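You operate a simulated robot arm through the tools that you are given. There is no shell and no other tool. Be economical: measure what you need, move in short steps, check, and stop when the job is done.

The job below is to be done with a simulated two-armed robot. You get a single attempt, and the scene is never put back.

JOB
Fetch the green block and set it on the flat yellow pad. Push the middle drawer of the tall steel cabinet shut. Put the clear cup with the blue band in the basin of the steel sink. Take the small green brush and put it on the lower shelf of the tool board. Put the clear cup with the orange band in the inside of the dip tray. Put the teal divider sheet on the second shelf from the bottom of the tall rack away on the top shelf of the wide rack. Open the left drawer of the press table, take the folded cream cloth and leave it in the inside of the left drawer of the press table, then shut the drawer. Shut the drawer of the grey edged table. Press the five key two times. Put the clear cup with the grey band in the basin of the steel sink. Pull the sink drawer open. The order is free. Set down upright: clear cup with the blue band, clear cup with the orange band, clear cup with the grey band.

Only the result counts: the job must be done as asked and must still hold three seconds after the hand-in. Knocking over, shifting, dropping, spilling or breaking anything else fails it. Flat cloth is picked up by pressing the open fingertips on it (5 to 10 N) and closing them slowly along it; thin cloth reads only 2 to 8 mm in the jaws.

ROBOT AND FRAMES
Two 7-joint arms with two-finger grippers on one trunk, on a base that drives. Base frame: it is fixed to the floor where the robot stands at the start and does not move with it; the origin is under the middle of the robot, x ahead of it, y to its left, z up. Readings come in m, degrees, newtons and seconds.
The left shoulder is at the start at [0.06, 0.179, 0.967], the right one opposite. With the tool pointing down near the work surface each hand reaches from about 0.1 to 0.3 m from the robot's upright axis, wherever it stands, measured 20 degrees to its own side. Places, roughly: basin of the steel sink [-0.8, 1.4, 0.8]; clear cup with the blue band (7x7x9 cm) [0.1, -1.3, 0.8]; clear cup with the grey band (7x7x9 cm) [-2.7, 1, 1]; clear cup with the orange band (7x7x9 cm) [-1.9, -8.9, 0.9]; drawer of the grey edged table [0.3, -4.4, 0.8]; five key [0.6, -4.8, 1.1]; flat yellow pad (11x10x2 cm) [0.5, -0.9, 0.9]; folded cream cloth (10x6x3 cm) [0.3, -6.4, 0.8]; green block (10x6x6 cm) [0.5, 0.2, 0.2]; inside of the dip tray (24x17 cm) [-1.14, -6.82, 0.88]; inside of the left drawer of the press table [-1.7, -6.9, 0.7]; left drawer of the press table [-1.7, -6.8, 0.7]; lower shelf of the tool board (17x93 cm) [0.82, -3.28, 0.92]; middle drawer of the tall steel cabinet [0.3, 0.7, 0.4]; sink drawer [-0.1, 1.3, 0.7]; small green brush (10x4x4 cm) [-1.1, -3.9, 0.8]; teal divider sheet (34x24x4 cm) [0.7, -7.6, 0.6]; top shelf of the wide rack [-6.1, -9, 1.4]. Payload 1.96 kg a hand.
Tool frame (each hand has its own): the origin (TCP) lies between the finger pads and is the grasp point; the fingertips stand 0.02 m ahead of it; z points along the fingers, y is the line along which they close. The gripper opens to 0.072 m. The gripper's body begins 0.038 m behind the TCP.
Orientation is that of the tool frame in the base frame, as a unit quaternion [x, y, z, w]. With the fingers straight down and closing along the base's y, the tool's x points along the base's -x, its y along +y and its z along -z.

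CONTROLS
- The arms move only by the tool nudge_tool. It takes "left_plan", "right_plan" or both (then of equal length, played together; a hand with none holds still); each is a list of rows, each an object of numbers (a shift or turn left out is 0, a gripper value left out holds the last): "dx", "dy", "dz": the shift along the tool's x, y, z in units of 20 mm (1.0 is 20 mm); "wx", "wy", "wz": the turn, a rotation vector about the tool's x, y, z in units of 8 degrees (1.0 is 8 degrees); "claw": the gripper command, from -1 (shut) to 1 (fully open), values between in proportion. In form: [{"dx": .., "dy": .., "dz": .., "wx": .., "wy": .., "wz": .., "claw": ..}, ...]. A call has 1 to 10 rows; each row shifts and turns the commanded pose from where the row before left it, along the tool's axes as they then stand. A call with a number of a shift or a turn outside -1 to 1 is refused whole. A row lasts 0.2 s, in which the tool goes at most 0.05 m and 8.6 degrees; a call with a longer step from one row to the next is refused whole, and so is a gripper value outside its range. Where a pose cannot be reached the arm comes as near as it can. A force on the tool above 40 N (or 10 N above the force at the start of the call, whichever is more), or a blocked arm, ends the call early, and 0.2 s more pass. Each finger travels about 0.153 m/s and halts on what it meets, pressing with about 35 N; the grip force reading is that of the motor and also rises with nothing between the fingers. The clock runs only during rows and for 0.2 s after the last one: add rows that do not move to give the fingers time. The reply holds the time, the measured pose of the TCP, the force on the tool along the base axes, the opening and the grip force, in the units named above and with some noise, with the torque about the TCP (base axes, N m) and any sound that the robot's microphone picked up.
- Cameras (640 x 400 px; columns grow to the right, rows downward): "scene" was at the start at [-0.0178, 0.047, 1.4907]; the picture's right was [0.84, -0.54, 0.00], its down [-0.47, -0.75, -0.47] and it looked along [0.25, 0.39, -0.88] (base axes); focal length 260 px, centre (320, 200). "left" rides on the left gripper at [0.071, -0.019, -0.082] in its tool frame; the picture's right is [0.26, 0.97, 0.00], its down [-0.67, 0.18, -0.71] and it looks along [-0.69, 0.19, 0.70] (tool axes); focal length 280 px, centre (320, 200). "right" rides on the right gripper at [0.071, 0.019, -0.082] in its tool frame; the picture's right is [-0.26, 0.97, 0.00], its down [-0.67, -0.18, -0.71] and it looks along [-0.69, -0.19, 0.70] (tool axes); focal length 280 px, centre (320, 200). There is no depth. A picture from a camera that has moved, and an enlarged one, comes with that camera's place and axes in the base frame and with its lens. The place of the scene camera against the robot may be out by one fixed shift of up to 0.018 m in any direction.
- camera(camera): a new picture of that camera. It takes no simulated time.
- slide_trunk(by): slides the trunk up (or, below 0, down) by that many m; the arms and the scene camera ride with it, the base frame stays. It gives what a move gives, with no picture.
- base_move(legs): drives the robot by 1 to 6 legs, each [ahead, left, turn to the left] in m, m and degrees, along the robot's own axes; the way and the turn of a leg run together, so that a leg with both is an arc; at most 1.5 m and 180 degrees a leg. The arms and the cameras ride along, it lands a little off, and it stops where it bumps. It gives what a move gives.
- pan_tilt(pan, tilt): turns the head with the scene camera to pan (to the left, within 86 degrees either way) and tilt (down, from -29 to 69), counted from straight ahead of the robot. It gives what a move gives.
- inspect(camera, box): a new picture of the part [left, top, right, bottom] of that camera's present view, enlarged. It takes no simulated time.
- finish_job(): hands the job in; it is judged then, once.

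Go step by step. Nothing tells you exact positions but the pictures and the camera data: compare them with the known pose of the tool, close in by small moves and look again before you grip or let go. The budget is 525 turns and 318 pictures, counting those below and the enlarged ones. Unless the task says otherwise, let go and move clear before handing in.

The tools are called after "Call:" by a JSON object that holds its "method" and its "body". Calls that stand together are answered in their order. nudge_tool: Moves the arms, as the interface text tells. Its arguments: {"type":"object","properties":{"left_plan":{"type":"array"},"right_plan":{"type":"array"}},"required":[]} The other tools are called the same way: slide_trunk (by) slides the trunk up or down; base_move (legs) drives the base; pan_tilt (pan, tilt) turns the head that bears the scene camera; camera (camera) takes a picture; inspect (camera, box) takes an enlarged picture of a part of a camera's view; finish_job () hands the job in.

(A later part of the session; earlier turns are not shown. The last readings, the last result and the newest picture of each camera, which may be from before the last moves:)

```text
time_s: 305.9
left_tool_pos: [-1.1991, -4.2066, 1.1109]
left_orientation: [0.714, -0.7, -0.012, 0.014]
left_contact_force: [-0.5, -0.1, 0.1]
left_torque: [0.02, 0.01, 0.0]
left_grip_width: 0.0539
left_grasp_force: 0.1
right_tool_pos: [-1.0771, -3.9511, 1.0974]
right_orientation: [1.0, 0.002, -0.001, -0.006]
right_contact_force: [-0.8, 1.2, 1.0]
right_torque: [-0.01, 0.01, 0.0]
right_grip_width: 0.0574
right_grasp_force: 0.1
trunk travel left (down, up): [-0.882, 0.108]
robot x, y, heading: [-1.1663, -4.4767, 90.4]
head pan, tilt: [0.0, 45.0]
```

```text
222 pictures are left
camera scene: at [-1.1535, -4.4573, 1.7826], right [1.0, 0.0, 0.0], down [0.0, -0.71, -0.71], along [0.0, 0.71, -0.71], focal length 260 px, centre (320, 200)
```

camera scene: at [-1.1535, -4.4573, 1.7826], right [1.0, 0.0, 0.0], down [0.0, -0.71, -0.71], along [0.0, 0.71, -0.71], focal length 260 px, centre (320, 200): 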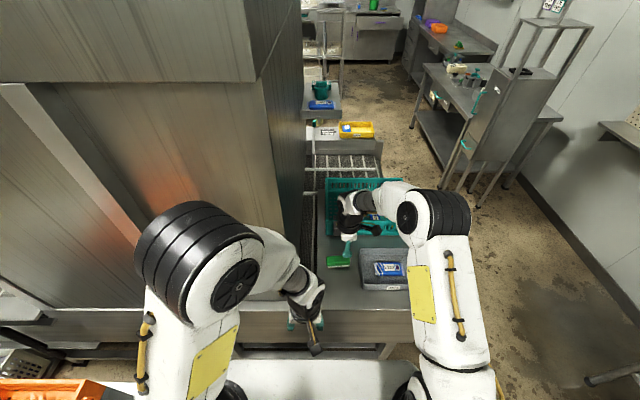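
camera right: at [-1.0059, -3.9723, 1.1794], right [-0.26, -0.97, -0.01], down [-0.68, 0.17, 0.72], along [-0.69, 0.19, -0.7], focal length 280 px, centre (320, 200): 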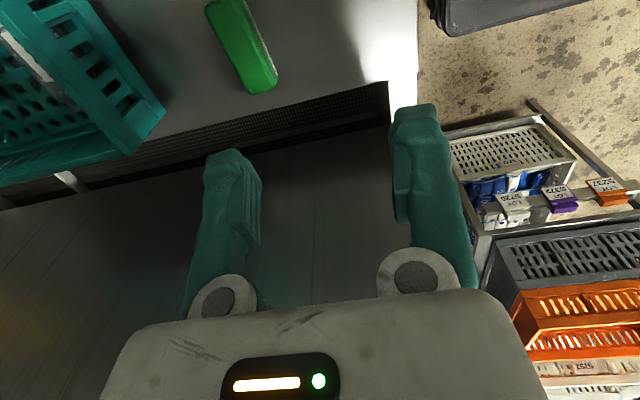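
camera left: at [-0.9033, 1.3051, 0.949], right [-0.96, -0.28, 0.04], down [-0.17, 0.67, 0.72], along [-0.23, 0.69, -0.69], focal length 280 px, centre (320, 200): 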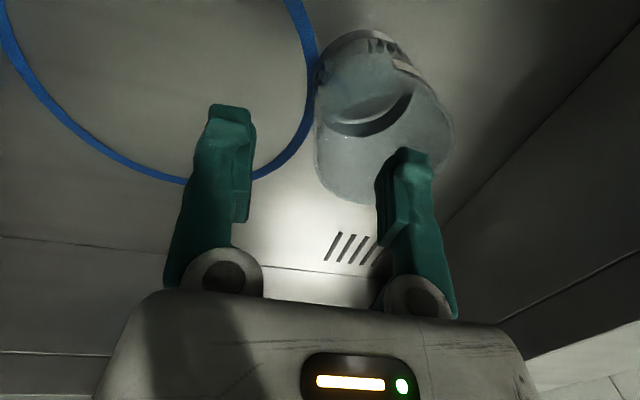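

Call:
{"method": "nudge_tool", "body": {"right_plan": [{"dy": -1}, {"dy": -1}, {"dy": -1}, {"dy": -1}, {"dy": -0.3, "dz": 1}, {"dz": 1}, {"dz": 1}, {"dz": 1}, {"dz": 1}, {"dz": 1}]}}

Call:
{"method": "nudge_tool", "body": {"right_plan": [{"dz": 1}, {"dz": 1}, {"dz": 1}]}}

Call:
{"method": "camera", "body": {"camera": "right"}}

```text
time_s: 308.1
left_tool_pos: [-1.199, -4.2069, 1.1096]
left_orientation: [0.714, -0.7, -0.013, 0.014]
left_contact_force: [-0.2, -0.4, -0.1]
left_torque: [0.0, -0.03, -0.03]
left_grip_width: 0.0541
left_grasp_force: 0.0
right_tool_pos: [-1.0765, -3.885, 0.979]
right_orientation: [1.0, 0.001, -0.001, -0.006]
right_contact_force: [0.5, 0.5, 0.2]
right_torque: [-0.03, 0.01, 0.01]
right_grip_width: 0.0576
right_grasp_force: 0.1
right hand out of reach, approached as far as the arm can: row 4
trunk travel left (down, up): [-0.882, 0.108]
robot x, y, heading: [-1.1622, -4.4685, 90.3]
head pan, tilt: [0.0, 45.0]
```

```text
time_s: 308.9
left_tool_pos: [-1.1986, -4.2076, 1.1108]
left_orientation: [0.714, -0.7, -0.012, 0.014]
left_contact_force: [-0.5, -0.5, 0.4]
left_torque: [0.01, -0.02, -0.01]
left_grip_width: 0.0539
left_grasp_force: 0.0
right_tool_pos: [-1.0778, -3.8848, 0.9186]
right_orientation: [1.0, 0.001, 0.0, -0.006]
right_contact_force: [0.0, -0.2, 0.0]
right_torque: [-0.02, 0.0, 0.01]
right_grip_width: 0.0576
right_grasp_force: 0.0
trunk travel left (down, up): [-0.882, 0.108]
robot x, y, heading: [-1.1625, -4.4746, 90.2]
head pan, tilt: [0.0, 45.0]
```

```text
221 pictures are left
camera right: at [-1.0066, -3.9048, 0.9997], right [-0.26, -0.97, -0.01], down [-0.68, 0.17, 0.72], along [-0.69, 0.19, -0.7], focal length 280 px, centre (320, 200)
```

right: 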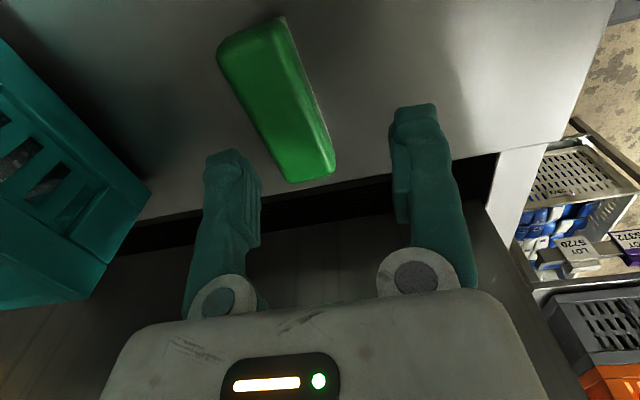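

Call:
{"method": "nudge_tool", "body": {"right_plan": [{"dy": -0.6, "dz": 0.5}, {"dy": -0.6, "dz": 0.5}, {"dz": 1}, {"dz": 1}, {}]}}

Call:
{"method": "camera", "body": {"camera": "right"}}

```text
time_s: 310.1
left_tool_pos: [-1.1989, -4.2073, 1.1102]
left_orientation: [0.714, -0.7, -0.012, 0.014]
left_contact_force: [-0.1, -0.6, -0.3]
left_torque: [-0.01, 0.0, 0.01]
left_grip_width: 0.0541
left_grasp_force: 0.0
right_tool_pos: [-1.0733, -3.8852, 0.9041]
right_orientation: [1.0, 0.001, -0.001, -0.007]
right_contact_force: [-0.2, 0.1, 0.1]
right_torque: [0.0, 0.0, 0.0]
right_grip_width: 0.0578
right_grasp_force: 0.1
right hand out of reach, approached as far as the arm can: row 1, 2, 3, 4
trunk travel left (down, up): [-0.882, 0.108]
robot x, y, heading: [-1.1622, -4.4735, 90.2]
head pan, tilt: [0.0, 45.0]
```

```text
220 pictures are left
camera right: at [-1.0027, -3.9055, 0.9843], right [-0.26, -0.97, -0.01], down [-0.67, 0.17, 0.72], along [-0.69, 0.2, -0.7], focal length 280 px, centre (320, 200)
```

right: 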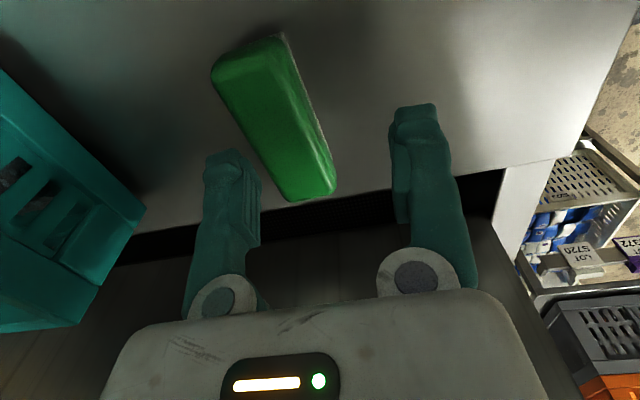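

Call:
{"method": "base_move", "body": {"legs": [[0.024, 0, 0]]}}

Call:
{"method": "slide_trunk", "body": {"by": -0.04}}

Call:
{"method": "camera", "body": {"camera": "right"}}

```text
time_s: 310.9
left_tool_pos: [-1.1982, -4.1882, 1.1125]
left_orientation: [0.714, -0.7, -0.014, 0.012]
left_contact_force: [-0.1, -0.7, 0.6]
left_torque: [0.04, 0.0, -0.03]
left_grip_width: 0.0541
left_grasp_force: 0.0
right_tool_pos: [-1.0739, -3.866, 0.9056]
right_orientation: [1.0, 0.001, 0.0, -0.008]
right_contact_force: [0.2, -0.4, -0.2]
right_torque: [0.04, 0.02, 0.01]
right_grip_width: 0.0578
right_grasp_force: 0.1
trunk travel left (down, up): [-0.882, 0.108]
robot x, y, heading: [-1.1616, -4.4483, 90.4]
head pan, tilt: [0.0, 45.0]
```

```text
time_s: 311.8
left_tool_pos: [-1.1998, -4.1822, 1.0706]
left_orientation: [0.713, -0.7, -0.013, 0.013]
left_contact_force: [0.5, -0.3, -0.5]
left_torque: [-0.02, 0.0, 0.04]
left_grip_width: 0.0538
left_grasp_force: 0.0
right_tool_pos: [-1.073, -3.8608, 0.8635]
right_orientation: [1.0, 0.0, 0.001, -0.006]
right_contact_force: [1.3, 0.9, 0.4]
right_torque: [-0.03, -0.01, 0.0]
right_grip_width: 0.0577
right_grasp_force: 0.0
trunk travel left (down, up): [-0.842, 0.148]
robot x, y, heading: [-1.1643, -4.4484, 90.0]
head pan, tilt: [0.0, 45.0]
```

```text
219 pictures are left
camera right: at [-1.0028, -3.8812, 0.9439], right [-0.26, -0.97, -0.01], down [-0.67, 0.17, 0.72], along [-0.69, 0.19, -0.7], focal length 280 px, centre (320, 200)
```

right: 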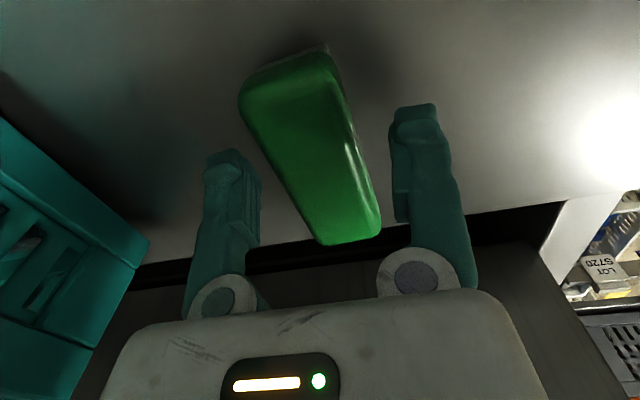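

Call:
{"method": "slide_trunk", "body": {"by": -0.025}}

Call:
{"method": "nudge_tool", "body": {"right_plan": [{"claw": -1}, {}, {}]}}

Call:
{"method": "camera", "body": {"camera": "right"}}

```text
time_s: 312.5
left_tool_pos: [-1.199, -4.1843, 1.0453]
left_orientation: [0.713, -0.701, -0.012, 0.014]
left_contact_force: [0.3, 0.2, 0.1]
left_torque: [-0.01, 0.01, 0.0]
left_grip_width: 0.0541
left_grasp_force: 0.0
right_tool_pos: [-1.072, -3.8612, 0.8379]
right_orientation: [1.0, 0.0, 0.0, -0.007]
right_contact_force: [-0.2, -0.1, 0.0]
right_torque: [0.01, 0.02, -0.05]
right_grip_width: 0.0575
right_grasp_force: 0.1
trunk travel left (down, up): [-0.817, 0.173]
robot x, y, heading: [-1.1652, -4.4474, 90.3]
head pan, tilt: [0.0, 45.0]
```

```text
time_s: 313.3
left_tool_pos: [-1.1983, -4.1838, 1.0453]
left_orientation: [0.714, -0.7, -0.013, 0.014]
left_contact_force: [-0.7, -0.6, -0.3]
left_torque: [0.01, 0.0, -0.02]
left_grip_width: 0.054
left_grasp_force: 0.1
right_tool_pos: [-1.074, -3.8608, 0.8397]
right_orientation: [1.0, 0.001, 0.0, -0.007]
right_contact_force: [-0.6, 0.5, 3.5]
right_torque: [-0.02, 0.02, 0.09]
right_grip_width: 0.0386
right_grasp_force: 34.9
trunk travel left (down, up): [-0.817, 0.173]
robot x, y, heading: [-1.1648, -4.4482, 90.2]
head pan, tilt: [0.0, 45.0]
```

```text
218 pictures are left
camera right: at [-1.0028, -3.882, 0.9198], right [-0.26, -0.97, -0.01], down [-0.68, 0.17, 0.72], along [-0.69, 0.2, -0.7], focal length 280 px, centre (320, 200)
```

right: 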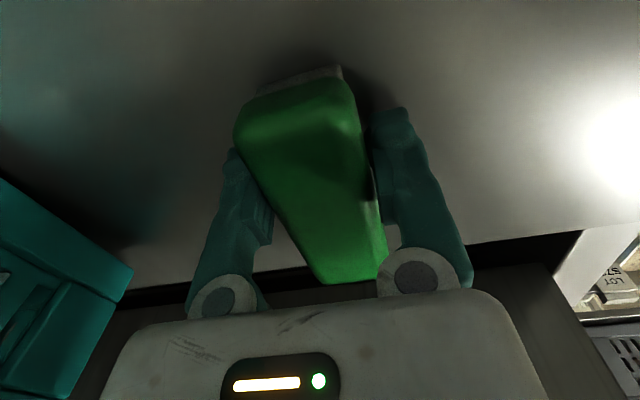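

Call:
{"method": "slide_trunk", "body": {"by": 0.165}}

Call:
{"method": "nudge_tool", "body": {"right_plan": [{"dz": -1, "dy": 0.5}, {"dz": -1, "dy": 1}, {"dy": 1}, {"dy": 1}, {"dy": 1}, {"dy": 1}]}}

Call:
{"method": "base_move", "body": {"legs": [[-0.45, 0, 0]]}}

Call:
{"method": "camera", "body": {"camera": "scene"}}

```text
time_s: 315.1
left_tool_pos: [-1.199, -4.1833, 1.21]
left_orientation: [0.714, -0.7, -0.012, 0.014]
left_contact_force: [-0.6, 0.0, -0.9]
left_torque: [-0.03, 0.04, -0.01]
left_grip_width: 0.054
left_grasp_force: 0.0
right_tool_pos: [-1.0737, -3.8619, 1.003]
right_orientation: [1.0, 0.001, 0.001, -0.006]
right_contact_force: [-0.6, 0.6, 0.3]
right_torque: [-0.01, 0.01, -0.02]
right_grip_width: 0.0389
right_grasp_force: 35.5
trunk travel left (down, up): [-0.982, 0.008]
robot x, y, heading: [-1.1653, -4.4475, 90.3]
head pan, tilt: [0.0, 45.0]
```

```text
time_s: 316.6
left_tool_pos: [-1.1983, -4.1841, 1.2105]
left_orientation: [0.714, -0.7, -0.012, 0.014]
left_contact_force: [-0.7, 0.6, 0.3]
left_torque: [0.0, -0.01, 0.02]
left_grip_width: 0.054
left_grasp_force: 0.1
right_tool_pos: [-1.0747, -3.9725, 1.0419]
right_orientation: [1.0, 0.001, 0.0, -0.007]
right_contact_force: [-0.5, -0.4, -0.6]
right_torque: [-0.01, -0.04, -0.01]
right_grip_width: 0.0384
right_grasp_force: 35.2
trunk travel left (down, up): [-0.982, 0.008]
robot x, y, heading: [-1.159, -4.4478, 90.2]
head pan, tilt: [0.0, 45.0]
```

```text
time_s: 319.2
left_tool_pos: [-1.1984, -4.6275, 1.2108]
left_orientation: [0.713, -0.701, -0.013, 0.013]
left_contact_force: [0.0, 0.2, 0.0]
left_torque: [-0.02, 0.0, 0.0]
left_grip_width: 0.0539
left_grasp_force: 0.0
right_tool_pos: [-1.0729, -4.4159, 1.0412]
right_orientation: [1.0, 0.001, 0.0, -0.006]
right_contact_force: [-0.2, 0.6, 0.0]
right_torque: [0.02, 0.0, 0.0]
right_grip_width: 0.0389
right_grasp_force: 34.9
trunk travel left (down, up): [-0.982, 0.008]
robot x, y, heading: [-1.1601, -4.8912, 90.0]
head pan, tilt: [0.0, 45.0]
```

```text
217 pictures are left
camera scene: at [-1.1528, -4.8774, 1.8826], right [1.0, 0.0, 0.0], down [0.0, -0.71, -0.71], along [0.0, 0.71, -0.71], focal length 260 px, centre (320, 200)
```

scene: 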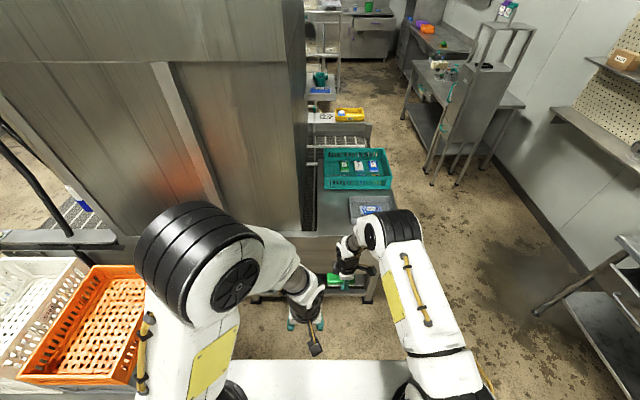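

Brush is held. Drive over to the tool board, facing it.

Call:
{"method": "base_move", "body": {"legs": [[0, -0.85, 0], [0, 0, -90], [0, 1.3, 0], [0, 0.4, 0]]}}

Call:
{"method": "pan_tilt", "body": {"pan": 0, "tilt": 35}}

Call:
{"method": "camera", "body": {"camera": "scene"}}

```text
time_s: 335.9
left_tool_pos: [-0.0246, -3.1418, 1.2097]
left_orientation: [0.001, 1.0, 0.019, -0.001]
left_contact_force: [0.4, -0.5, -0.9]
left_torque: [0.01, -0.02, -0.01]
left_grip_width: 0.0541
left_grasp_force: 0.1
right_tool_pos: [0.1851, -3.2714, 1.0419]
right_orientation: [-0.701, 0.713, -0.004, 0.006]
right_contact_force: [-0.7, 0.0, -0.5]
right_torque: [0.02, -0.02, 0.01]
right_grip_width: 0.0385
right_grasp_force: 34.9
trunk travel left (down, up): [-0.982, 0.008]
robot x, y, heading: [-0.2915, -3.1698, -1.0]
head pan, tilt: [0.0, 45.0]
```

```text
time_s: 336.6
left_tool_pos: [-0.0252, -3.1404, 1.21]
left_orientation: [0.001, 1.0, 0.019, -0.001]
left_contact_force: [0.9, 0.1, 0.2]
left_torque: [-0.01, 0.01, -0.01]
left_grip_width: 0.054
left_grasp_force: 0.0
right_tool_pos: [0.1856, -3.2681, 1.042]
right_orientation: [-0.7, 0.714, -0.005, 0.005]
right_contact_force: [-0.5, -0.3, -0.3]
right_torque: [0.01, 0.01, 0.03]
right_grip_width: 0.0386
right_grasp_force: 35.2
trunk travel left (down, up): [-0.982, 0.008]
robot x, y, heading: [-0.2915, -3.1733, -0.7]
head pan, tilt: [0.0, 35.0]
```

```text
216 pictures are left
camera scene: at [-0.254, -3.1802, 1.8974], right [-0.02, -1.0, 0.0], down [-0.57, 0.01, -0.82], along [0.82, -0.01, -0.57], focal length 260 px, centre (320, 200)
```

scene: 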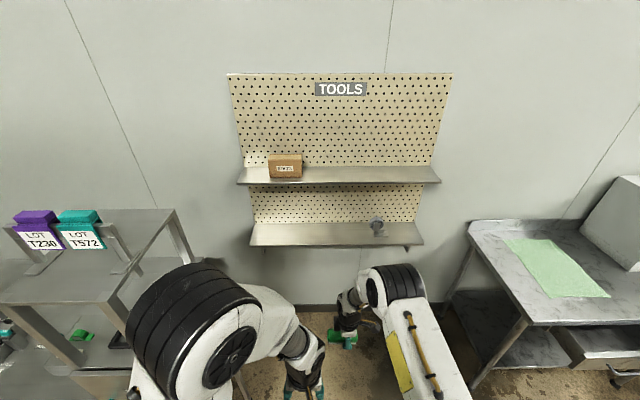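

Call:
{"method": "base_move", "body": {"legs": [[0.42, 0, 0.8]]}}

Call:
{"method": "nudge_tool", "body": {"right_plan": [{"dz": -1}, {"dz": -1}, {"dz": -1}, {"dz": -1}, {"dz": -1}]}}

Call:
{"method": "slide_trunk", "body": {"by": -0.12}}

Call:
{"method": "camera", "body": {"camera": "right"}}

Call:
{"method": "camera", "body": {"camera": "scene"}}

```text
time_s: 339.2
left_tool_pos: [0.3989, -3.1407, 1.2108]
left_orientation: [-0.008, 1.0, 0.018, -0.001]
left_contact_force: [0.1, -0.5, 0.7]
left_torque: [0.03, -0.01, -0.01]
left_grip_width: 0.0543
left_grasp_force: 0.1
right_tool_pos: [0.6118, -3.2656, 1.0425]
right_orientation: [-0.706, 0.709, -0.005, 0.005]
right_contact_force: [-0.7, 0.3, -1.3]
right_torque: [0.04, -0.02, -0.02]
right_grip_width: 0.0387
right_grasp_force: 35.4
trunk travel left (down, up): [-0.982, 0.008]
robot x, y, heading: [0.1351, -3.1787, 0.0]
head pan, tilt: [0.0, 35.0]
```

```text
time_s: 340.4
left_tool_pos: [0.3994, -3.1404, 1.2113]
left_orientation: [-0.007, 1.0, 0.018, -0.001]
left_contact_force: [0.8, -0.1, -0.3]
left_torque: [-0.02, -0.02, 0.0]
left_grip_width: 0.0541
left_grasp_force: 0.0
right_tool_pos: [0.6094, -3.2669, 1.1431]
right_orientation: [-0.706, 0.708, -0.005, 0.004]
right_contact_force: [0.1, -0.2, -0.6]
right_torque: [0.01, -0.05, 0.02]
right_grip_width: 0.0385
right_grasp_force: 35.1
trunk travel left (down, up): [-0.982, 0.008]
robot x, y, heading: [0.1346, -3.1761, 0.1]
head pan, tilt: [0.0, 35.0]
```

```text
time_s: 341.9
left_tool_pos: [0.4003, -3.1412, 1.091]
left_orientation: [-0.007, 1.0, 0.019, -0.001]
left_contact_force: [0.5, -1.1, 0.0]
left_torque: [0.03, 0.0, -0.01]
left_grip_width: 0.054
left_grasp_force: 0.1
right_tool_pos: [0.6115, -3.2677, 1.0219]
right_orientation: [-0.706, 0.708, -0.005, 0.005]
right_contact_force: [-0.4, 0.3, -0.8]
right_torque: [-0.01, 0.0, 0.01]
right_grip_width: 0.0386
right_grasp_force: 34.9
trunk travel left (down, up): [-0.862, 0.128]
robot x, y, heading: [0.1346, -3.1773, -0.2]
head pan, tilt: [0.0, 35.0]
```

```text
215 pictures are left
camera right: at [0.5898, -3.3386, 1.1032], right [-0.96, 0.26, -0.01], down [0.18, 0.67, 0.72], along [0.2, 0.69, -0.7], focal length 280 px, centre (320, 200)
```

right: 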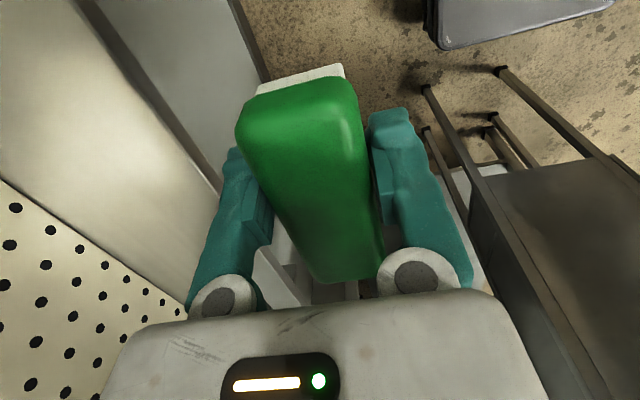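

```text
214 pictures are left
camera scene: at [0.1708, -3.1845, 1.7775], right [0.0, -1.0, 0.0], down [-0.57, 0.0, -0.82], along [0.82, 0.0, -0.57], focal length 260 px, centre (320, 200)
```

scene: 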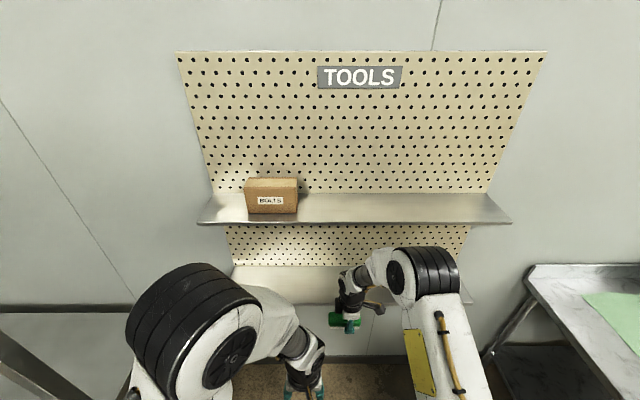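

Call:
{"method": "nudge_tool", "body": {"right_plan": [{"dz": 1}, {"dz": 0.3}]}}

Call:
{"method": "base_move", "body": {"legs": [[0.08, 0, 0]]}}

Call:
{"method": "nudge_tool", "body": {"right_plan": [{"dy": -1}, {"dy": -1}, {"dy": -1}, {"dy": -1}, {"dy": -1}, {}]}}

Call:
{"method": "camera", "body": {"camera": "right"}}

Call:
{"method": "camera", "body": {"camera": "scene"}}

```text
time_s: 342.5
left_tool_pos: [0.3993, -3.1424, 1.0904]
left_orientation: [-0.007, 1.0, 0.019, -0.001]
left_contact_force: [-0.7, 0.2, -0.8]
left_torque: [0.04, -0.03, 0.01]
left_grip_width: 0.0541
left_grasp_force: 0.1
right_tool_pos: [0.6111, -3.2689, 0.9968]
right_orientation: [-0.706, 0.708, -0.005, 0.004]
right_contact_force: [0.9, 0.1, -0.4]
right_torque: [0.0, -0.01, -0.02]
right_grip_width: 0.0386
right_grasp_force: 34.8
trunk travel left (down, up): [-0.862, 0.128]
robot x, y, heading: [0.1303, -3.1775, -0.2]
head pan, tilt: [0.0, 35.0]
```

```text
time_s: 343.6
left_tool_pos: [0.4787, -3.141, 1.0908]
left_orientation: [-0.006, 1.0, 0.019, 0.001]
left_contact_force: [0.1, -0.2, 0.4]
left_torque: [-0.02, -0.05, 0.02]
left_grip_width: 0.0541
left_grasp_force: 0.0
right_tool_pos: [0.691, -3.2691, 0.9977]
right_orientation: [-0.706, 0.708, -0.004, 0.005]
right_contact_force: [-0.1, 0.0, -0.2]
right_torque: [0.02, -0.01, -0.01]
right_grip_width: 0.0386
right_grasp_force: 35.4
trunk travel left (down, up): [-0.862, 0.128]
robot x, y, heading: [0.2148, -3.1764, -0.2]
head pan, tilt: [0.0, 35.0]
```

```text
time_s: 345.0
left_tool_pos: [0.4818, -3.1412, 1.0894]
left_orientation: [-0.007, 1.0, 0.018, -0.001]
left_contact_force: [-0.5, -0.4, 0.5]
left_torque: [-0.01, -0.02, 0.02]
left_grip_width: 0.054
left_grasp_force: 0.1
right_tool_pos: [0.7921, -3.27, 0.9974]
right_orientation: [-0.706, 0.708, -0.005, 0.004]
right_contact_force: [-0.1, 0.5, -0.2]
right_torque: [-0.01, -0.03, 0.01]
right_grip_width: 0.0385
right_grasp_force: 34.5
trunk travel left (down, up): [-0.862, 0.128]
robot x, y, heading: [0.2182, -3.1754, 0.1]
head pan, tilt: [0.0, 35.0]
```

```text
213 pictures are left
camera right: at [0.7713, -3.3412, 1.0784], right [-0.96, 0.26, -0.01], down [0.18, 0.67, 0.72], along [0.2, 0.69, -0.7], focal length 280 px, centre (320, 200)
```

right: 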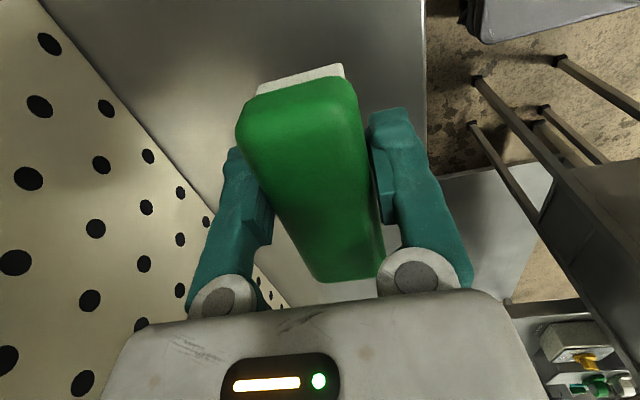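

```text
212 pictures are left
camera scene: at [0.2513, -3.1847, 1.7775], right [0.0, -1.0, 0.0], down [-0.57, 0.0, -0.82], along [0.82, 0.0, -0.57], focal length 260 px, centre (320, 200)
```

scene: 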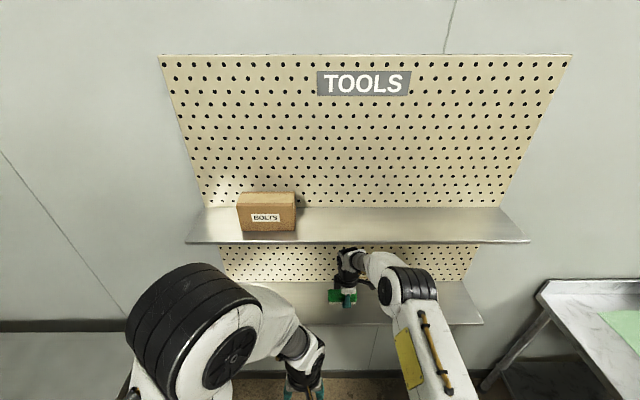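

Call:
{"method": "nudge_tool", "body": {"right_plan": [{"dz": 0.5}, {"dz": 0.4}, {"dz": 0.25}, {"dz": 0.25}, {"dz": 0.25}, {"dz": 0.25}, {"dz": 0.25}, {"dz": 0.25}, {"dz": 0.25}, {"dz": 0.25}]}}

```text
time_s: 347.2
left_tool_pos: [0.4778, -3.1413, 1.0916]
left_orientation: [-0.006, 1.0, 0.018, 0.0]
left_contact_force: [-0.6, 0.2, 1.0]
left_torque: [0.0, 0.0, 0.0]
left_grip_width: 0.0539
left_grasp_force: 0.1
right_tool_pos: [0.7949, -3.2696, 0.9446]
right_orientation: [-0.706, 0.708, -0.008, 0.008]
right_contact_force: [6.6, -2.9, 32.1]
right_torque: [-0.01, 0.28, -0.02]
right_grip_width: 0.0386
right_grasp_force: 34.4
trunk travel left (down, up): [-0.862, 0.128]
robot x, y, heading: [0.2142, -3.1798, 0.0]
head pan, tilt: [0.0, 35.0]
```

Contact with the shelf (32 N). Release and rise.

Call:
{"method": "nudge_tool", "body": {"right_plan": [{"dz": -0.15}, {"claw": 0.6}, {}, {}, {"dz": -0.5}, {"dz": -1}, {"dz": -1}, {}]}}

Call:
{"method": "camera", "body": {"camera": "right"}}

```text
time_s: 349.0
left_tool_pos: [0.4811, -3.1428, 1.09]
left_orientation: [-0.006, 1.0, 0.019, 0.0]
left_contact_force: [-0.5, 0.7, 0.0]
left_torque: [0.02, 0.01, -0.03]
left_grip_width: 0.0539
left_grasp_force: 0.0
right_tool_pos: [0.7903, -3.2689, 0.9949]
right_orientation: [-0.706, 0.708, -0.004, 0.005]
right_contact_force: [-0.4, -0.4, -0.4]
right_torque: [-0.03, -0.02, -0.02]
right_grip_width: 0.0578
right_grasp_force: 0.0
trunk travel left (down, up): [-0.862, 0.128]
robot x, y, heading: [0.2194, -3.1746, -0.2]
head pan, tilt: [0.0, 35.0]
```

```text
211 pictures are left
camera right: at [0.7704, -3.3402, 1.0753], right [-0.96, 0.27, -0.01], down [0.18, 0.67, 0.72], along [0.2, 0.69, -0.7], focal length 280 px, centre (320, 200)
```

right: 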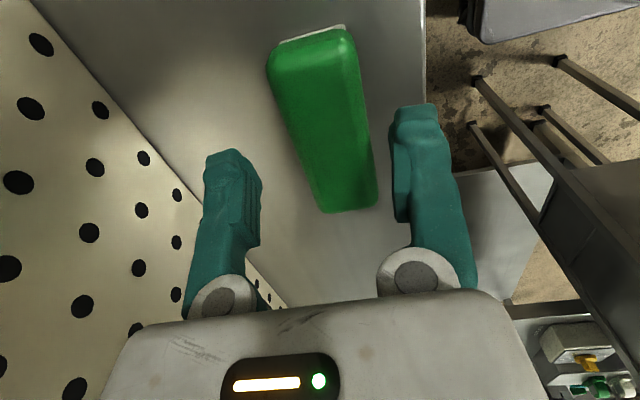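

The brush is on the shelf. Retreat, then set the right hand as a forward-pointing fist for the grey-edged table's drawer.

Call:
{"method": "nudge_tool", "body": {"right_plan": [{"dz": -0.7}, {"dy": 1}, {"dy": 1}, {"dy": 1}, {"dy": 1}, {"dy": 1}, {"dy": 1}]}}

Call:
{"method": "base_move", "body": {"legs": [[-0.55, 0, 0], [0, -1.05, 0]]}}

Call:
{"method": "nudge_tool", "body": {"right_plan": [{"wx": 1, "claw": -1}, {"wx": 1}, {"wx": 1}, {"wx": 1}, {"wx": 1}, {"wx": 1}, {"wx": 1}, {"wx": 1}, {"wx": 1}, {"wx": 1}]}}

Call:
{"method": "nudge_tool", "body": {"right_plan": [{"wx": 1}, {"wx": 0.25}, {}]}}

Call:
{"method": "pan_tilt", "body": {"pan": 0, "tilt": 45}}

Call:
{"method": "camera", "body": {"camera": "scene"}}

```text
time_s: 350.6
left_tool_pos: [0.4802, -3.1412, 1.0907]
left_orientation: [-0.005, 1.0, 0.018, -0.001]
left_contact_force: [0.4, -0.4, 0.6]
left_torque: [-0.01, 0.0, 0.02]
left_grip_width: 0.0538
left_grasp_force: 0.0
right_tool_pos: [0.6726, -3.2688, 1.0051]
right_orientation: [-0.706, 0.708, -0.006, 0.005]
right_contact_force: [-0.6, 0.3, 0.7]
right_torque: [0.02, -0.01, 0.03]
right_grip_width: 0.0576
right_grasp_force: 0.0
trunk travel left (down, up): [-0.862, 0.128]
robot x, y, heading: [0.2138, -3.1784, -0.3]
head pan, tilt: [0.0, 35.0]
```

```text
time_s: 358.8
left_tool_pos: [-0.0776, -4.1917, 1.09]
left_orientation: [-0.005, 1.0, 0.018, -0.001]
left_contact_force: [0.2, -0.2, 0.1]
left_torque: [0.0, -0.03, -0.02]
left_grip_width: 0.0539
left_grasp_force: 0.0
right_tool_pos: [0.1142, -4.3205, 1.0058]
right_orientation: [-0.705, 0.71, -0.005, 0.006]
right_contact_force: [0.7, 0.3, 0.3]
right_torque: [-0.01, 0.03, 0.0]
right_grip_width: 0.0576
right_grasp_force: 0.1
trunk travel left (down, up): [-0.862, 0.128]
robot x, y, heading: [-0.3388, -4.2263, -0.3]
head pan, tilt: [0.0, 35.0]
```

```text
time_s: 360.2
left_tool_pos: [-0.0905, -4.1704, 1.0848]
left_orientation: [-0.024, 0.999, 0.035, -0.019]
left_contact_force: [0.7, -0.5, -0.1]
left_torque: [0.01, 0.11, 0.04]
left_grip_width: 0.0541
left_grasp_force: 0.2
right_tool_pos: [0.1555, -4.3637, 1.0551]
right_orientation: [-0.546, 0.711, -0.301, 0.327]
right_contact_force: [-0.6, 0.3, -0.1]
right_torque: [0.01, 0.04, -0.02]
right_grip_width: 0.0
right_grasp_force: 30.0
trunk travel left (down, up): [-0.862, 0.128]
robot x, y, heading: [-0.3395, -4.2236, -0.5]
head pan, tilt: [0.0, 35.0]
stopped in row 7 (right hand): the arm was blocked; the commanded pose is now the measured one
```

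```text
time_s: 360.5
left_tool_pos: [-0.0914, -4.1662, 1.0842]
left_orientation: [-0.033, 0.999, 0.036, -0.02]
left_contact_force: [3.4, 0.3, -1.3]
left_torque: [0.03, 0.13, 0.06]
left_grip_width: 0.0542
left_grasp_force: 0.0
right_tool_pos: [0.1594, -4.3665, 1.0598]
right_orientation: [-0.531, 0.71, -0.313, 0.34]
right_contact_force: [-0.2, -0.2, -0.7]
right_torque: [0.01, -0.01, 0.0]
right_grip_width: 0.0001
right_grasp_force: 30.1
trunk travel left (down, up): [-0.862, 0.128]
robot x, y, heading: [-0.3434, -4.2258, -0.5]
head pan, tilt: [0.0, 35.0]
stopped in row 1 (left hand): the force on the tool passed its limit at 61 N (the readings are from after the stop); the commanded pose is now the measured one
```

```text
time_s: 361.2
left_tool_pos: [-0.0901, -4.1679, 1.0841]
left_orientation: [-0.033, 0.999, 0.035, -0.02]
left_contact_force: [8.7, 1.3, 2.6]
left_torque: [-0.22, 1.03, 0.11]
left_grip_width: 0.0536
left_grasp_force: 0.0
right_tool_pos: [0.1591, -4.3659, 1.0608]
right_orientation: [-0.531, 0.71, -0.312, 0.339]
right_contact_force: [-0.4, 0.2, 0.0]
right_torque: [0.02, -0.01, -0.01]
right_grip_width: 0.0
right_grasp_force: 30.2
trunk travel left (down, up): [-0.862, 0.128]
robot x, y, heading: [-0.3416, -4.2273, -0.1]
head pan, tilt: [0.0, 45.0]
```

```text
210 pictures are left
camera scene: at [-0.3131, -4.2345, 1.7627], right [-0.01, -1.0, 0.0], down [-0.71, 0.0, -0.71], along [0.71, 0.0, -0.71], focal length 260 px, centre (320, 200)
```

scene: 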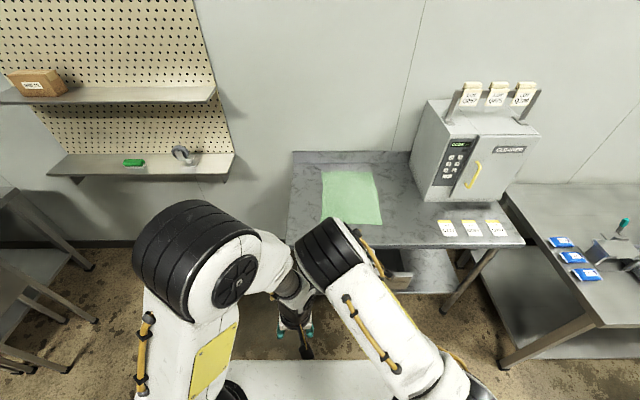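

The right elbow has swung against the left arm. I'll move the left hand away to its own side first.

Call:
{"method": "nudge_tool", "body": {"left_plan": [{"dy": 1}, {"dy": 1}, {"dy": 1}, {"dy": 1}, {"dy": 1}, {"dy": 1}, {"dy": 1}, {"dy": 1}, {"dy": 1}, {"dy": 1}]}}

Call:
{"method": "nudge_tool", "body": {"right_plan": [{"wx": -1}, {"wx": -1}, {"wx": -1}, {"wx": -1}, {"wx": -1}, {"wx": -1}, {"wx": -1}]}}

Call:
{"method": "camera", "body": {"camera": "scene"}}

```text
time_s: 363.4
left_tool_pos: [-0.0599, -3.9804, 1.0879]
left_orientation: [-0.031, 0.999, 0.037, -0.02]
left_contact_force: [-0.3, 0.5, 0.4]
left_torque: [0.01, 0.01, -0.01]
left_grip_width: 0.0541
left_grasp_force: 0.0
left hand out of reach, approached as far as the arm can: row 1, 2, 3, 4, 5, 6, 8
right_tool_pos: [0.1596, -4.3648, 1.0604]
right_orientation: [-0.532, 0.71, -0.312, 0.339]
right_contact_force: [-0.5, 0.7, 0.3]
right_torque: [-0.02, 0.02, 0.0]
right_grip_width: 0.0
right_grasp_force: 29.4
trunk travel left (down, up): [-0.862, 0.128]
robot x, y, heading: [-0.3419, -4.2282, -0.4]
head pan, tilt: [0.0, 45.0]
```

```text
time_s: 365.0
left_tool_pos: [-0.0588, -3.982, 1.0879]
left_orientation: [-0.032, 0.999, 0.037, -0.021]
left_contact_force: [-1.0, 0.6, 0.2]
left_torque: [0.0, 0.01, 0.0]
left_grip_width: 0.0542
left_grasp_force: 0.1
right_tool_pos: [0.1585, -4.3658, 1.061]
right_orientation: [-0.63, 0.773, 0.06, 0.049]
right_contact_force: [0.2, 0.4, -0.4]
right_torque: [-0.01, 0.0, -0.02]
right_grip_width: 0.0
right_grasp_force: 29.7
trunk travel left (down, up): [-0.862, 0.128]
robot x, y, heading: [-0.3403, -4.2252, -0.4]
head pan, tilt: [0.0, 45.0]
```

```text
209 pictures are left
camera scene: at [-0.3121, -4.2349, 1.7627], right [-0.01, -1.0, 0.0], down [-0.71, 0.0, -0.71], along [0.71, 0.0, -0.71], focal length 260 px, centre (320, 200)
```

scene: 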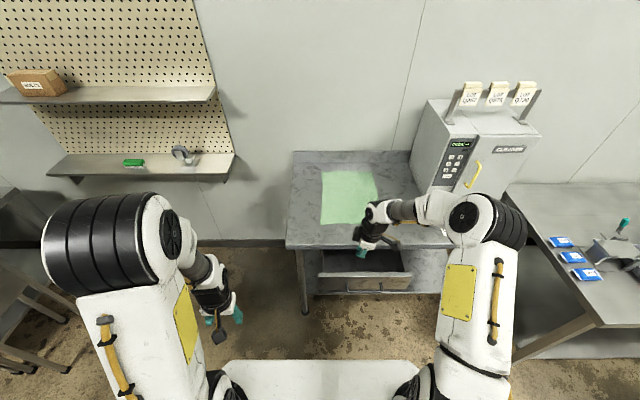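

Call:
{"method": "nudge_tool", "body": {"right_plan": [{"wz": 1}, {"wz": 1}, {"wz": 1}, {"wz": 1}, {"wz": 1}, {"wz": 1}, {"wz": 1}, {"wz": 1}, {"wz": 1}, {"wz": 0.8}]}}

Call:
{"method": "nudge_tool", "body": {"right_plan": [{"wy": -1}, {"wy": -1}, {"wy": -1}, {"wy": -1}, {"wy": -1}, {"wy": -1}, {"wy": -1}, {"wy": -1}, {"wy": -1}, {"wy": -1}]}}

```text
time_s: 367.2
left_tool_pos: [-0.0599, -3.9813, 1.0888]
left_orientation: [-0.033, 0.999, 0.036, -0.02]
left_contact_force: [-0.4, -0.4, 0.1]
left_torque: [-0.02, -0.02, -0.01]
left_grip_width: 0.0541
left_grasp_force: 0.0
right_tool_pos: [0.1591, -4.3657, 1.06]
right_orientation: [0.003, 0.997, 0.076, 0.002]
right_contact_force: [0.5, -0.2, 0.1]
right_torque: [0.02, 0.02, 0.0]
right_grip_width: 0.0
right_grasp_force: 29.5
trunk travel left (down, up): [-0.862, 0.128]
robot x, y, heading: [-0.3423, -4.2264, -0.4]
head pan, tilt: [0.0, 45.0]
```

```text
time_s: 369.4
left_tool_pos: [-0.0608, -3.9811, 1.0883]
left_orientation: [-0.033, 0.999, 0.036, -0.02]
left_contact_force: [-0.4, -0.3, 0.2]
left_torque: [-0.01, -0.03, 0.02]
left_grip_width: 0.0538
left_grasp_force: 0.0
right_tool_pos: [0.1586, -4.366, 1.0587]
right_orientation: [0.051, 0.762, 0.057, 0.643]
right_contact_force: [-0.1, 1.2, 0.2]
right_torque: [0.04, 0.0, -0.02]
right_grip_width: 0.0001
right_grasp_force: 30.0
trunk travel left (down, up): [-0.862, 0.128]
robot x, y, heading: [-0.3435, -4.2284, -0.6]
head pan, tilt: [0.0, 45.0]
```

Call:
{"method": "base_move", "body": {"legs": [[-0.15, -0.04, 0]]}}

Call:
{"method": "slide_trunk", "body": {"by": -0.32}}

Call:
{"method": "camera", "body": {"camera": "scene"}}

```text
time_s: 370.8
left_tool_pos: [-0.2089, -4.0212, 1.0882]
left_orientation: [-0.032, 0.999, 0.034, -0.022]
left_contact_force: [0.2, -0.1, -0.8]
left_torque: [0.0, 0.02, 0.04]
left_grip_width: 0.0543
left_grasp_force: 0.1
right_tool_pos: [0.0086, -4.4053, 1.0591]
right_orientation: [0.05, 0.763, 0.057, 0.642]
right_contact_force: [1.2, 0.5, -0.4]
right_torque: [-0.02, 0.03, -0.01]
right_grip_width: 0.0
right_grasp_force: 29.3
trunk travel left (down, up): [-0.862, 0.128]
robot x, y, heading: [-0.4945, -4.2636, -0.4]
head pan, tilt: [0.0, 45.0]
```

```text
time_s: 374.0
left_tool_pos: [-0.2102, -4.0213, 0.7682]
left_orientation: [-0.032, 0.999, 0.036, -0.021]
left_contact_force: [0.6, 0.1, 0.3]
left_torque: [0.0, 0.03, 0.0]
left_grip_width: 0.0539
left_grasp_force: 0.1
right_tool_pos: [0.0073, -4.4064, 0.7407]
right_orientation: [0.051, 0.762, 0.057, 0.643]
right_contact_force: [-0.4, 0.0, 0.0]
right_torque: [-0.01, 0.01, 0.02]
right_grip_width: 0.0
right_grasp_force: 29.4
trunk travel left (down, up): [-0.542, 0.448]
robot x, y, heading: [-0.4926, -4.2647, -0.3]
head pan, tilt: [0.0, 45.0]
```

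```text
208 pictures are left
camera scene: at [-0.4644, -4.2741, 1.4427], right [-0.01, -1.0, 0.0], down [-0.71, 0.0, -0.71], along [0.71, 0.0, -0.71], focal length 260 px, centre (320, 200)
```

scene: 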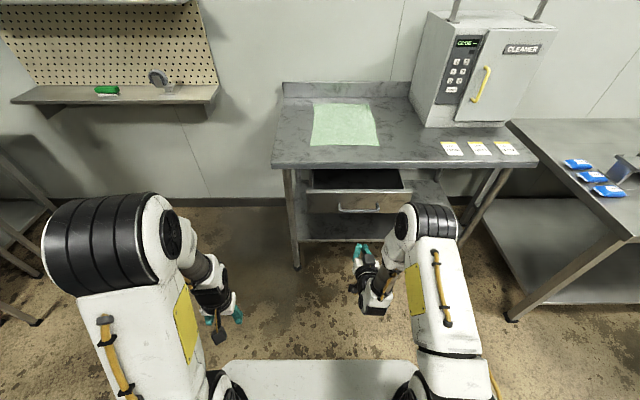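

Call:
{"method": "slide_trunk", "body": {"by": 0.03}}

Call:
{"method": "base_move", "body": {"legs": [[0.24, 0, 0]]}}

Call:
{"method": "camera", "body": {"camera": "scene"}}

```text
time_s: 374.7
left_tool_pos: [-0.21, -4.0217, 0.7986]
left_orientation: [-0.032, 0.999, 0.037, -0.021]
left_contact_force: [-0.2, -0.9, 0.0]
left_torque: [-0.02, 0.01, -0.02]
left_grip_width: 0.0539
left_grasp_force: 0.0
right_tool_pos: [0.0081, -4.4064, 0.7699]
right_orientation: [0.051, 0.763, 0.058, 0.642]
right_contact_force: [0.4, 0.1, -0.5]
right_torque: [0.01, 0.0, 0.02]
right_grip_width: 0.0003
right_grasp_force: 29.4
trunk travel left (down, up): [-0.572, 0.418]
robot x, y, heading: [-0.4933, -4.2659, -0.7]
head pan, tilt: [0.0, 45.0]
```

```text
time_s: 376.5
left_tool_pos: [0.0367, -4.0251, 0.7971]
left_orientation: [-0.03, 0.999, 0.036, -0.02]
left_contact_force: [1.1, 0.3, -0.4]
left_torque: [-0.02, -0.03, -0.01]
left_grip_width: 0.054
left_grasp_force: 0.2
right_tool_pos: [0.2531, -4.4125, 0.7699]
right_orientation: [0.052, 0.762, 0.056, 0.643]
right_contact_force: [-1.0, 0.2, -0.9]
right_torque: [0.01, -0.04, 0.01]
right_grip_width: 0.0001
right_grasp_force: 30.0
trunk travel left (down, up): [-0.572, 0.418]
robot x, y, heading: [-0.2469, -4.2682, -0.6]
head pan, tilt: [0.0, 45.0]
```

```text
207 pictures are left
camera scene: at [-0.2177, -4.2765, 1.4726], right [-0.01, -1.0, 0.0], down [-0.71, 0.01, -0.71], along [0.71, -0.01, -0.71], focal length 260 px, centre (320, 200)
```

scene: 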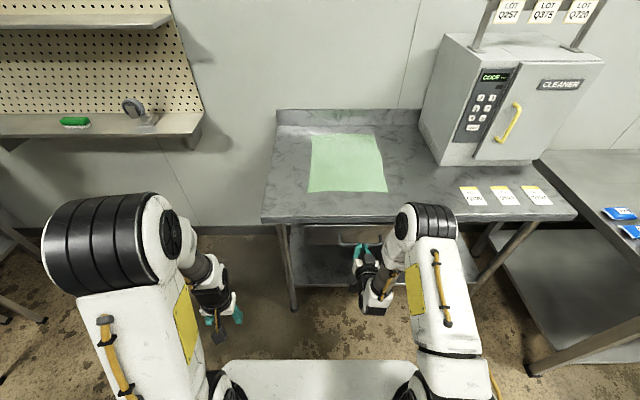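

Call:
{"method": "nudge_tool", "body": {"right_plan": [{"dz": 1, "dx": -0.17}, {"dz": 1, "dx": -0.17}, {"dz": 0.5, "dx": -0.08}, {"dz": 0.5, "dx": -0.08}, {"dz": 0.5, "dx": -0.08}, {"dz": 0.5, "dx": -0.08}, {"dz": 0.5, "dx": -0.08}, {"dz": 0.5, "dx": -0.08}]}}

Call:
{"method": "camera", "body": {"camera": "scene"}}

```text
time_s: 377.0
left_tool_pos: [0.0369, -4.0249, 0.7999]
left_orientation: [-0.029, 0.999, 0.036, -0.019]
left_contact_force: [0.6, -0.1, 0.2]
left_torque: [0.03, 0.02, 0.02]
left_grip_width: 0.0539
left_grasp_force: 0.0
right_tool_pos: [0.2725, -4.4108, 0.7698]
right_orientation: [0.052, 0.762, 0.056, 0.642]
right_contact_force: [-18.2, 0.5, 9.2]
right_torque: [-0.07, -0.12, -0.12]
right_grip_width: 0.0001
right_grasp_force: 29.7
trunk travel left (down, up): [-0.572, 0.418]
robot x, y, heading: [-0.2478, -4.2707, -1.0]
head pan, tilt: [0.0, 45.0]
stopped in row 2 (right hand): the force on the tool passed its limit at 69 N (the readings are from after the stop); the commanded pose is now the measured one
```

```text
206 pictures are left
camera scene: at [-0.2205, -4.2763, 1.4728], right [-0.01, -1.0, 0.0], down [-0.71, 0.01, -0.71], along [0.71, -0.01, -0.71], focal length 260 px, centre (320, 200)
```

scene: 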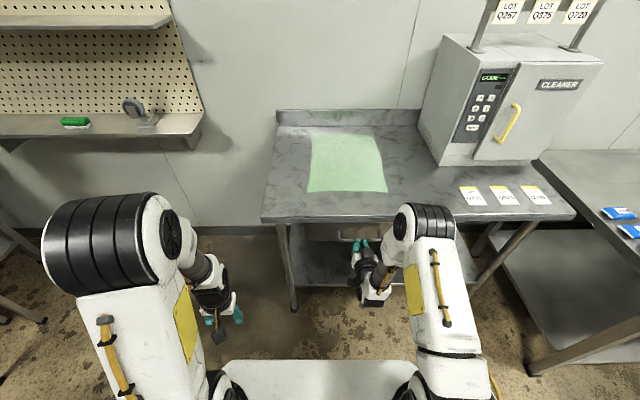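

Call:
{"method": "base_move", "body": {"legs": [[-0.2, 0, 0.6]]}}

Call:
{"method": "inspect", "body": {"camera": "scene", "box": [260, 130, 460, 255]}}

Call:
{"method": "inspect", "body": {"camera": "scene", "box": [420, 20, 580, 120]}}

```text
time_s: 378.6
left_tool_pos: [-0.1663, -4.0206, 0.7987]
left_orientation: [-0.034, 0.999, 0.035, -0.019]
left_contact_force: [-0.5, 0.3, 0.2]
left_torque: [-0.02, -0.01, -0.01]
left_grip_width: 0.0541
left_grasp_force: 0.1
right_tool_pos: [0.0757, -4.4042, 0.7703]
right_orientation: [0.048, 0.762, 0.06, 0.642]
right_contact_force: [0.6, -1.1, 0.4]
right_torque: [0.01, 0.02, -0.01]
right_grip_width: 0.0
right_grasp_force: 29.6
trunk travel left (down, up): [-0.572, 0.418]
robot x, y, heading: [-0.4491, -4.2685, -0.1]
head pan, tilt: [0.0, 45.0]
```

```text
3.20 times, centred on (360, 192) of scene
camera zoom: at [-0.4201, -4.2748, 1.4727], right [0.0, -1.0, 0.0], down [-0.71, 0.0, -0.71], along [0.71, 0.0, -0.71], focal length 830 px, centre (192, 224)
```

zoom: 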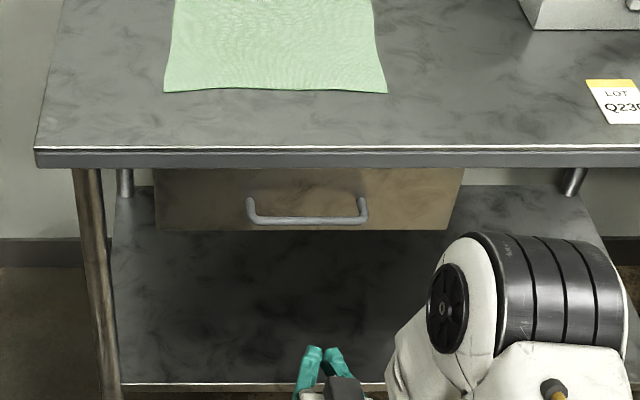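

```text
4.00 times, centred on (500, 70) of scene
camera zoom: at [-0.4201, -4.2748, 1.4727], right [0.0, -1.0, 0.0], down [-0.71, 0.0, -0.71], along [0.71, 0.0, -0.71], focal length 1038 px, centre (-400, 720)
```

zoom: 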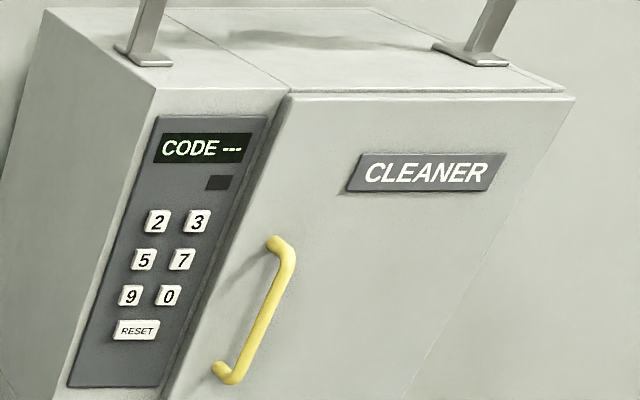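

Drawer is shut. The five key is at about [0.6, -4.80, 1.08]; bring the closed right hand in front of it.

Call:
{"method": "nudge_tool", "body": {"right_plan": [{"wy": -1}, {"wy": -0.2}, {}]}}

Call:
{"method": "slide_trunk", "body": {"by": 0.31}}

Call:
{"method": "base_move", "body": {"legs": [[0, -0.39, 0], [0.33, 0, 0]]}}

Call:
{"method": "camera", "body": {"camera": "right"}}

Call:
{"method": "camera", "body": {"camera": "scene"}}

```text
time_s: 379.4
left_tool_pos: [-0.1662, -4.0204, 0.7983]
left_orientation: [-0.033, 0.999, 0.036, -0.021]
left_contact_force: [0.5, -0.3, 0.0]
left_torque: [-0.02, 0.0, -0.01]
left_grip_width: 0.0542
left_grasp_force: 0.1
right_tool_pos: [0.0766, -4.4039, 0.768]
right_orientation: [0.054, 0.706, 0.055, 0.704]
right_contact_force: [-0.5, -0.2, 0.0]
right_torque: [0.0, 0.04, 0.02]
right_grip_width: 0.0
right_grasp_force: 29.2
trunk travel left (down, up): [-0.572, 0.418]
robot x, y, heading: [-0.4491, -4.2666, -0.0]
head pan, tilt: [0.0, 45.0]
```

```text
time_s: 382.5
left_tool_pos: [-0.1659, -4.0207, 1.1083]
left_orientation: [-0.034, 0.999, 0.036, -0.021]
left_contact_force: [0.9, -0.6, 0.2]
left_torque: [-0.03, -0.01, 0.01]
left_grip_width: 0.0539
left_grasp_force: 0.0
right_tool_pos: [0.0761, -4.4053, 1.0788]
right_orientation: [0.054, 0.706, 0.055, 0.704]
right_contact_force: [0.4, 0.0, 0.5]
right_torque: [0.02, -0.02, 0.0]
right_grip_width: 0.0
right_grasp_force: 29.5
trunk travel left (down, up): [-0.882, 0.108]
robot x, y, heading: [-0.4468, -4.2674, -0.1]
head pan, tilt: [0.0, 45.0]
```

```text
time_s: 386.7
left_tool_pos: [0.1591, -4.4134, 1.1082]
left_orientation: [-0.035, 0.999, 0.036, -0.02]
left_contact_force: [-0.7, -0.3, -0.4]
left_torque: [-0.02, -0.02, -0.03]
left_grip_width: 0.0538
left_grasp_force: 0.1
right_tool_pos: [0.4017, -4.7963, 1.08]
right_orientation: [0.053, 0.706, 0.055, 0.704]
right_contact_force: [-0.4, -0.8, 0.3]
right_torque: [-0.02, -0.01, -0.03]
right_grip_width: 0.0
right_grasp_force: 29.8
trunk travel left (down, up): [-0.882, 0.108]
robot x, y, heading: [-0.1225, -4.6596, -0.2]
head pan, tilt: [0.0, 45.0]
```

```text
203 pictures are left
camera right: at [0.3195, -4.7676, 1.013], right [0.0, 0.91, 0.41], down [-0.71, -0.28, 0.64], along [0.7, -0.29, 0.65], focal length 280 px, centre (320, 200)
```

right: 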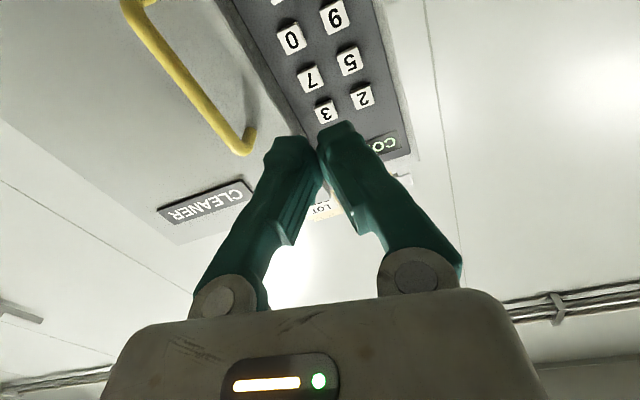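

```text
202 pictures are left
camera scene: at [-0.0939, -4.6672, 1.7827], right [0.0, -1.0, 0.0], down [-0.71, 0.0, -0.71], along [0.71, 0.0, -0.71], focal length 260 px, centre (320, 200)
```

scene: 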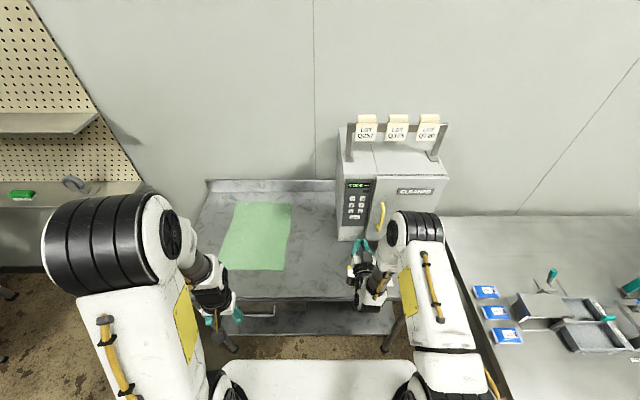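

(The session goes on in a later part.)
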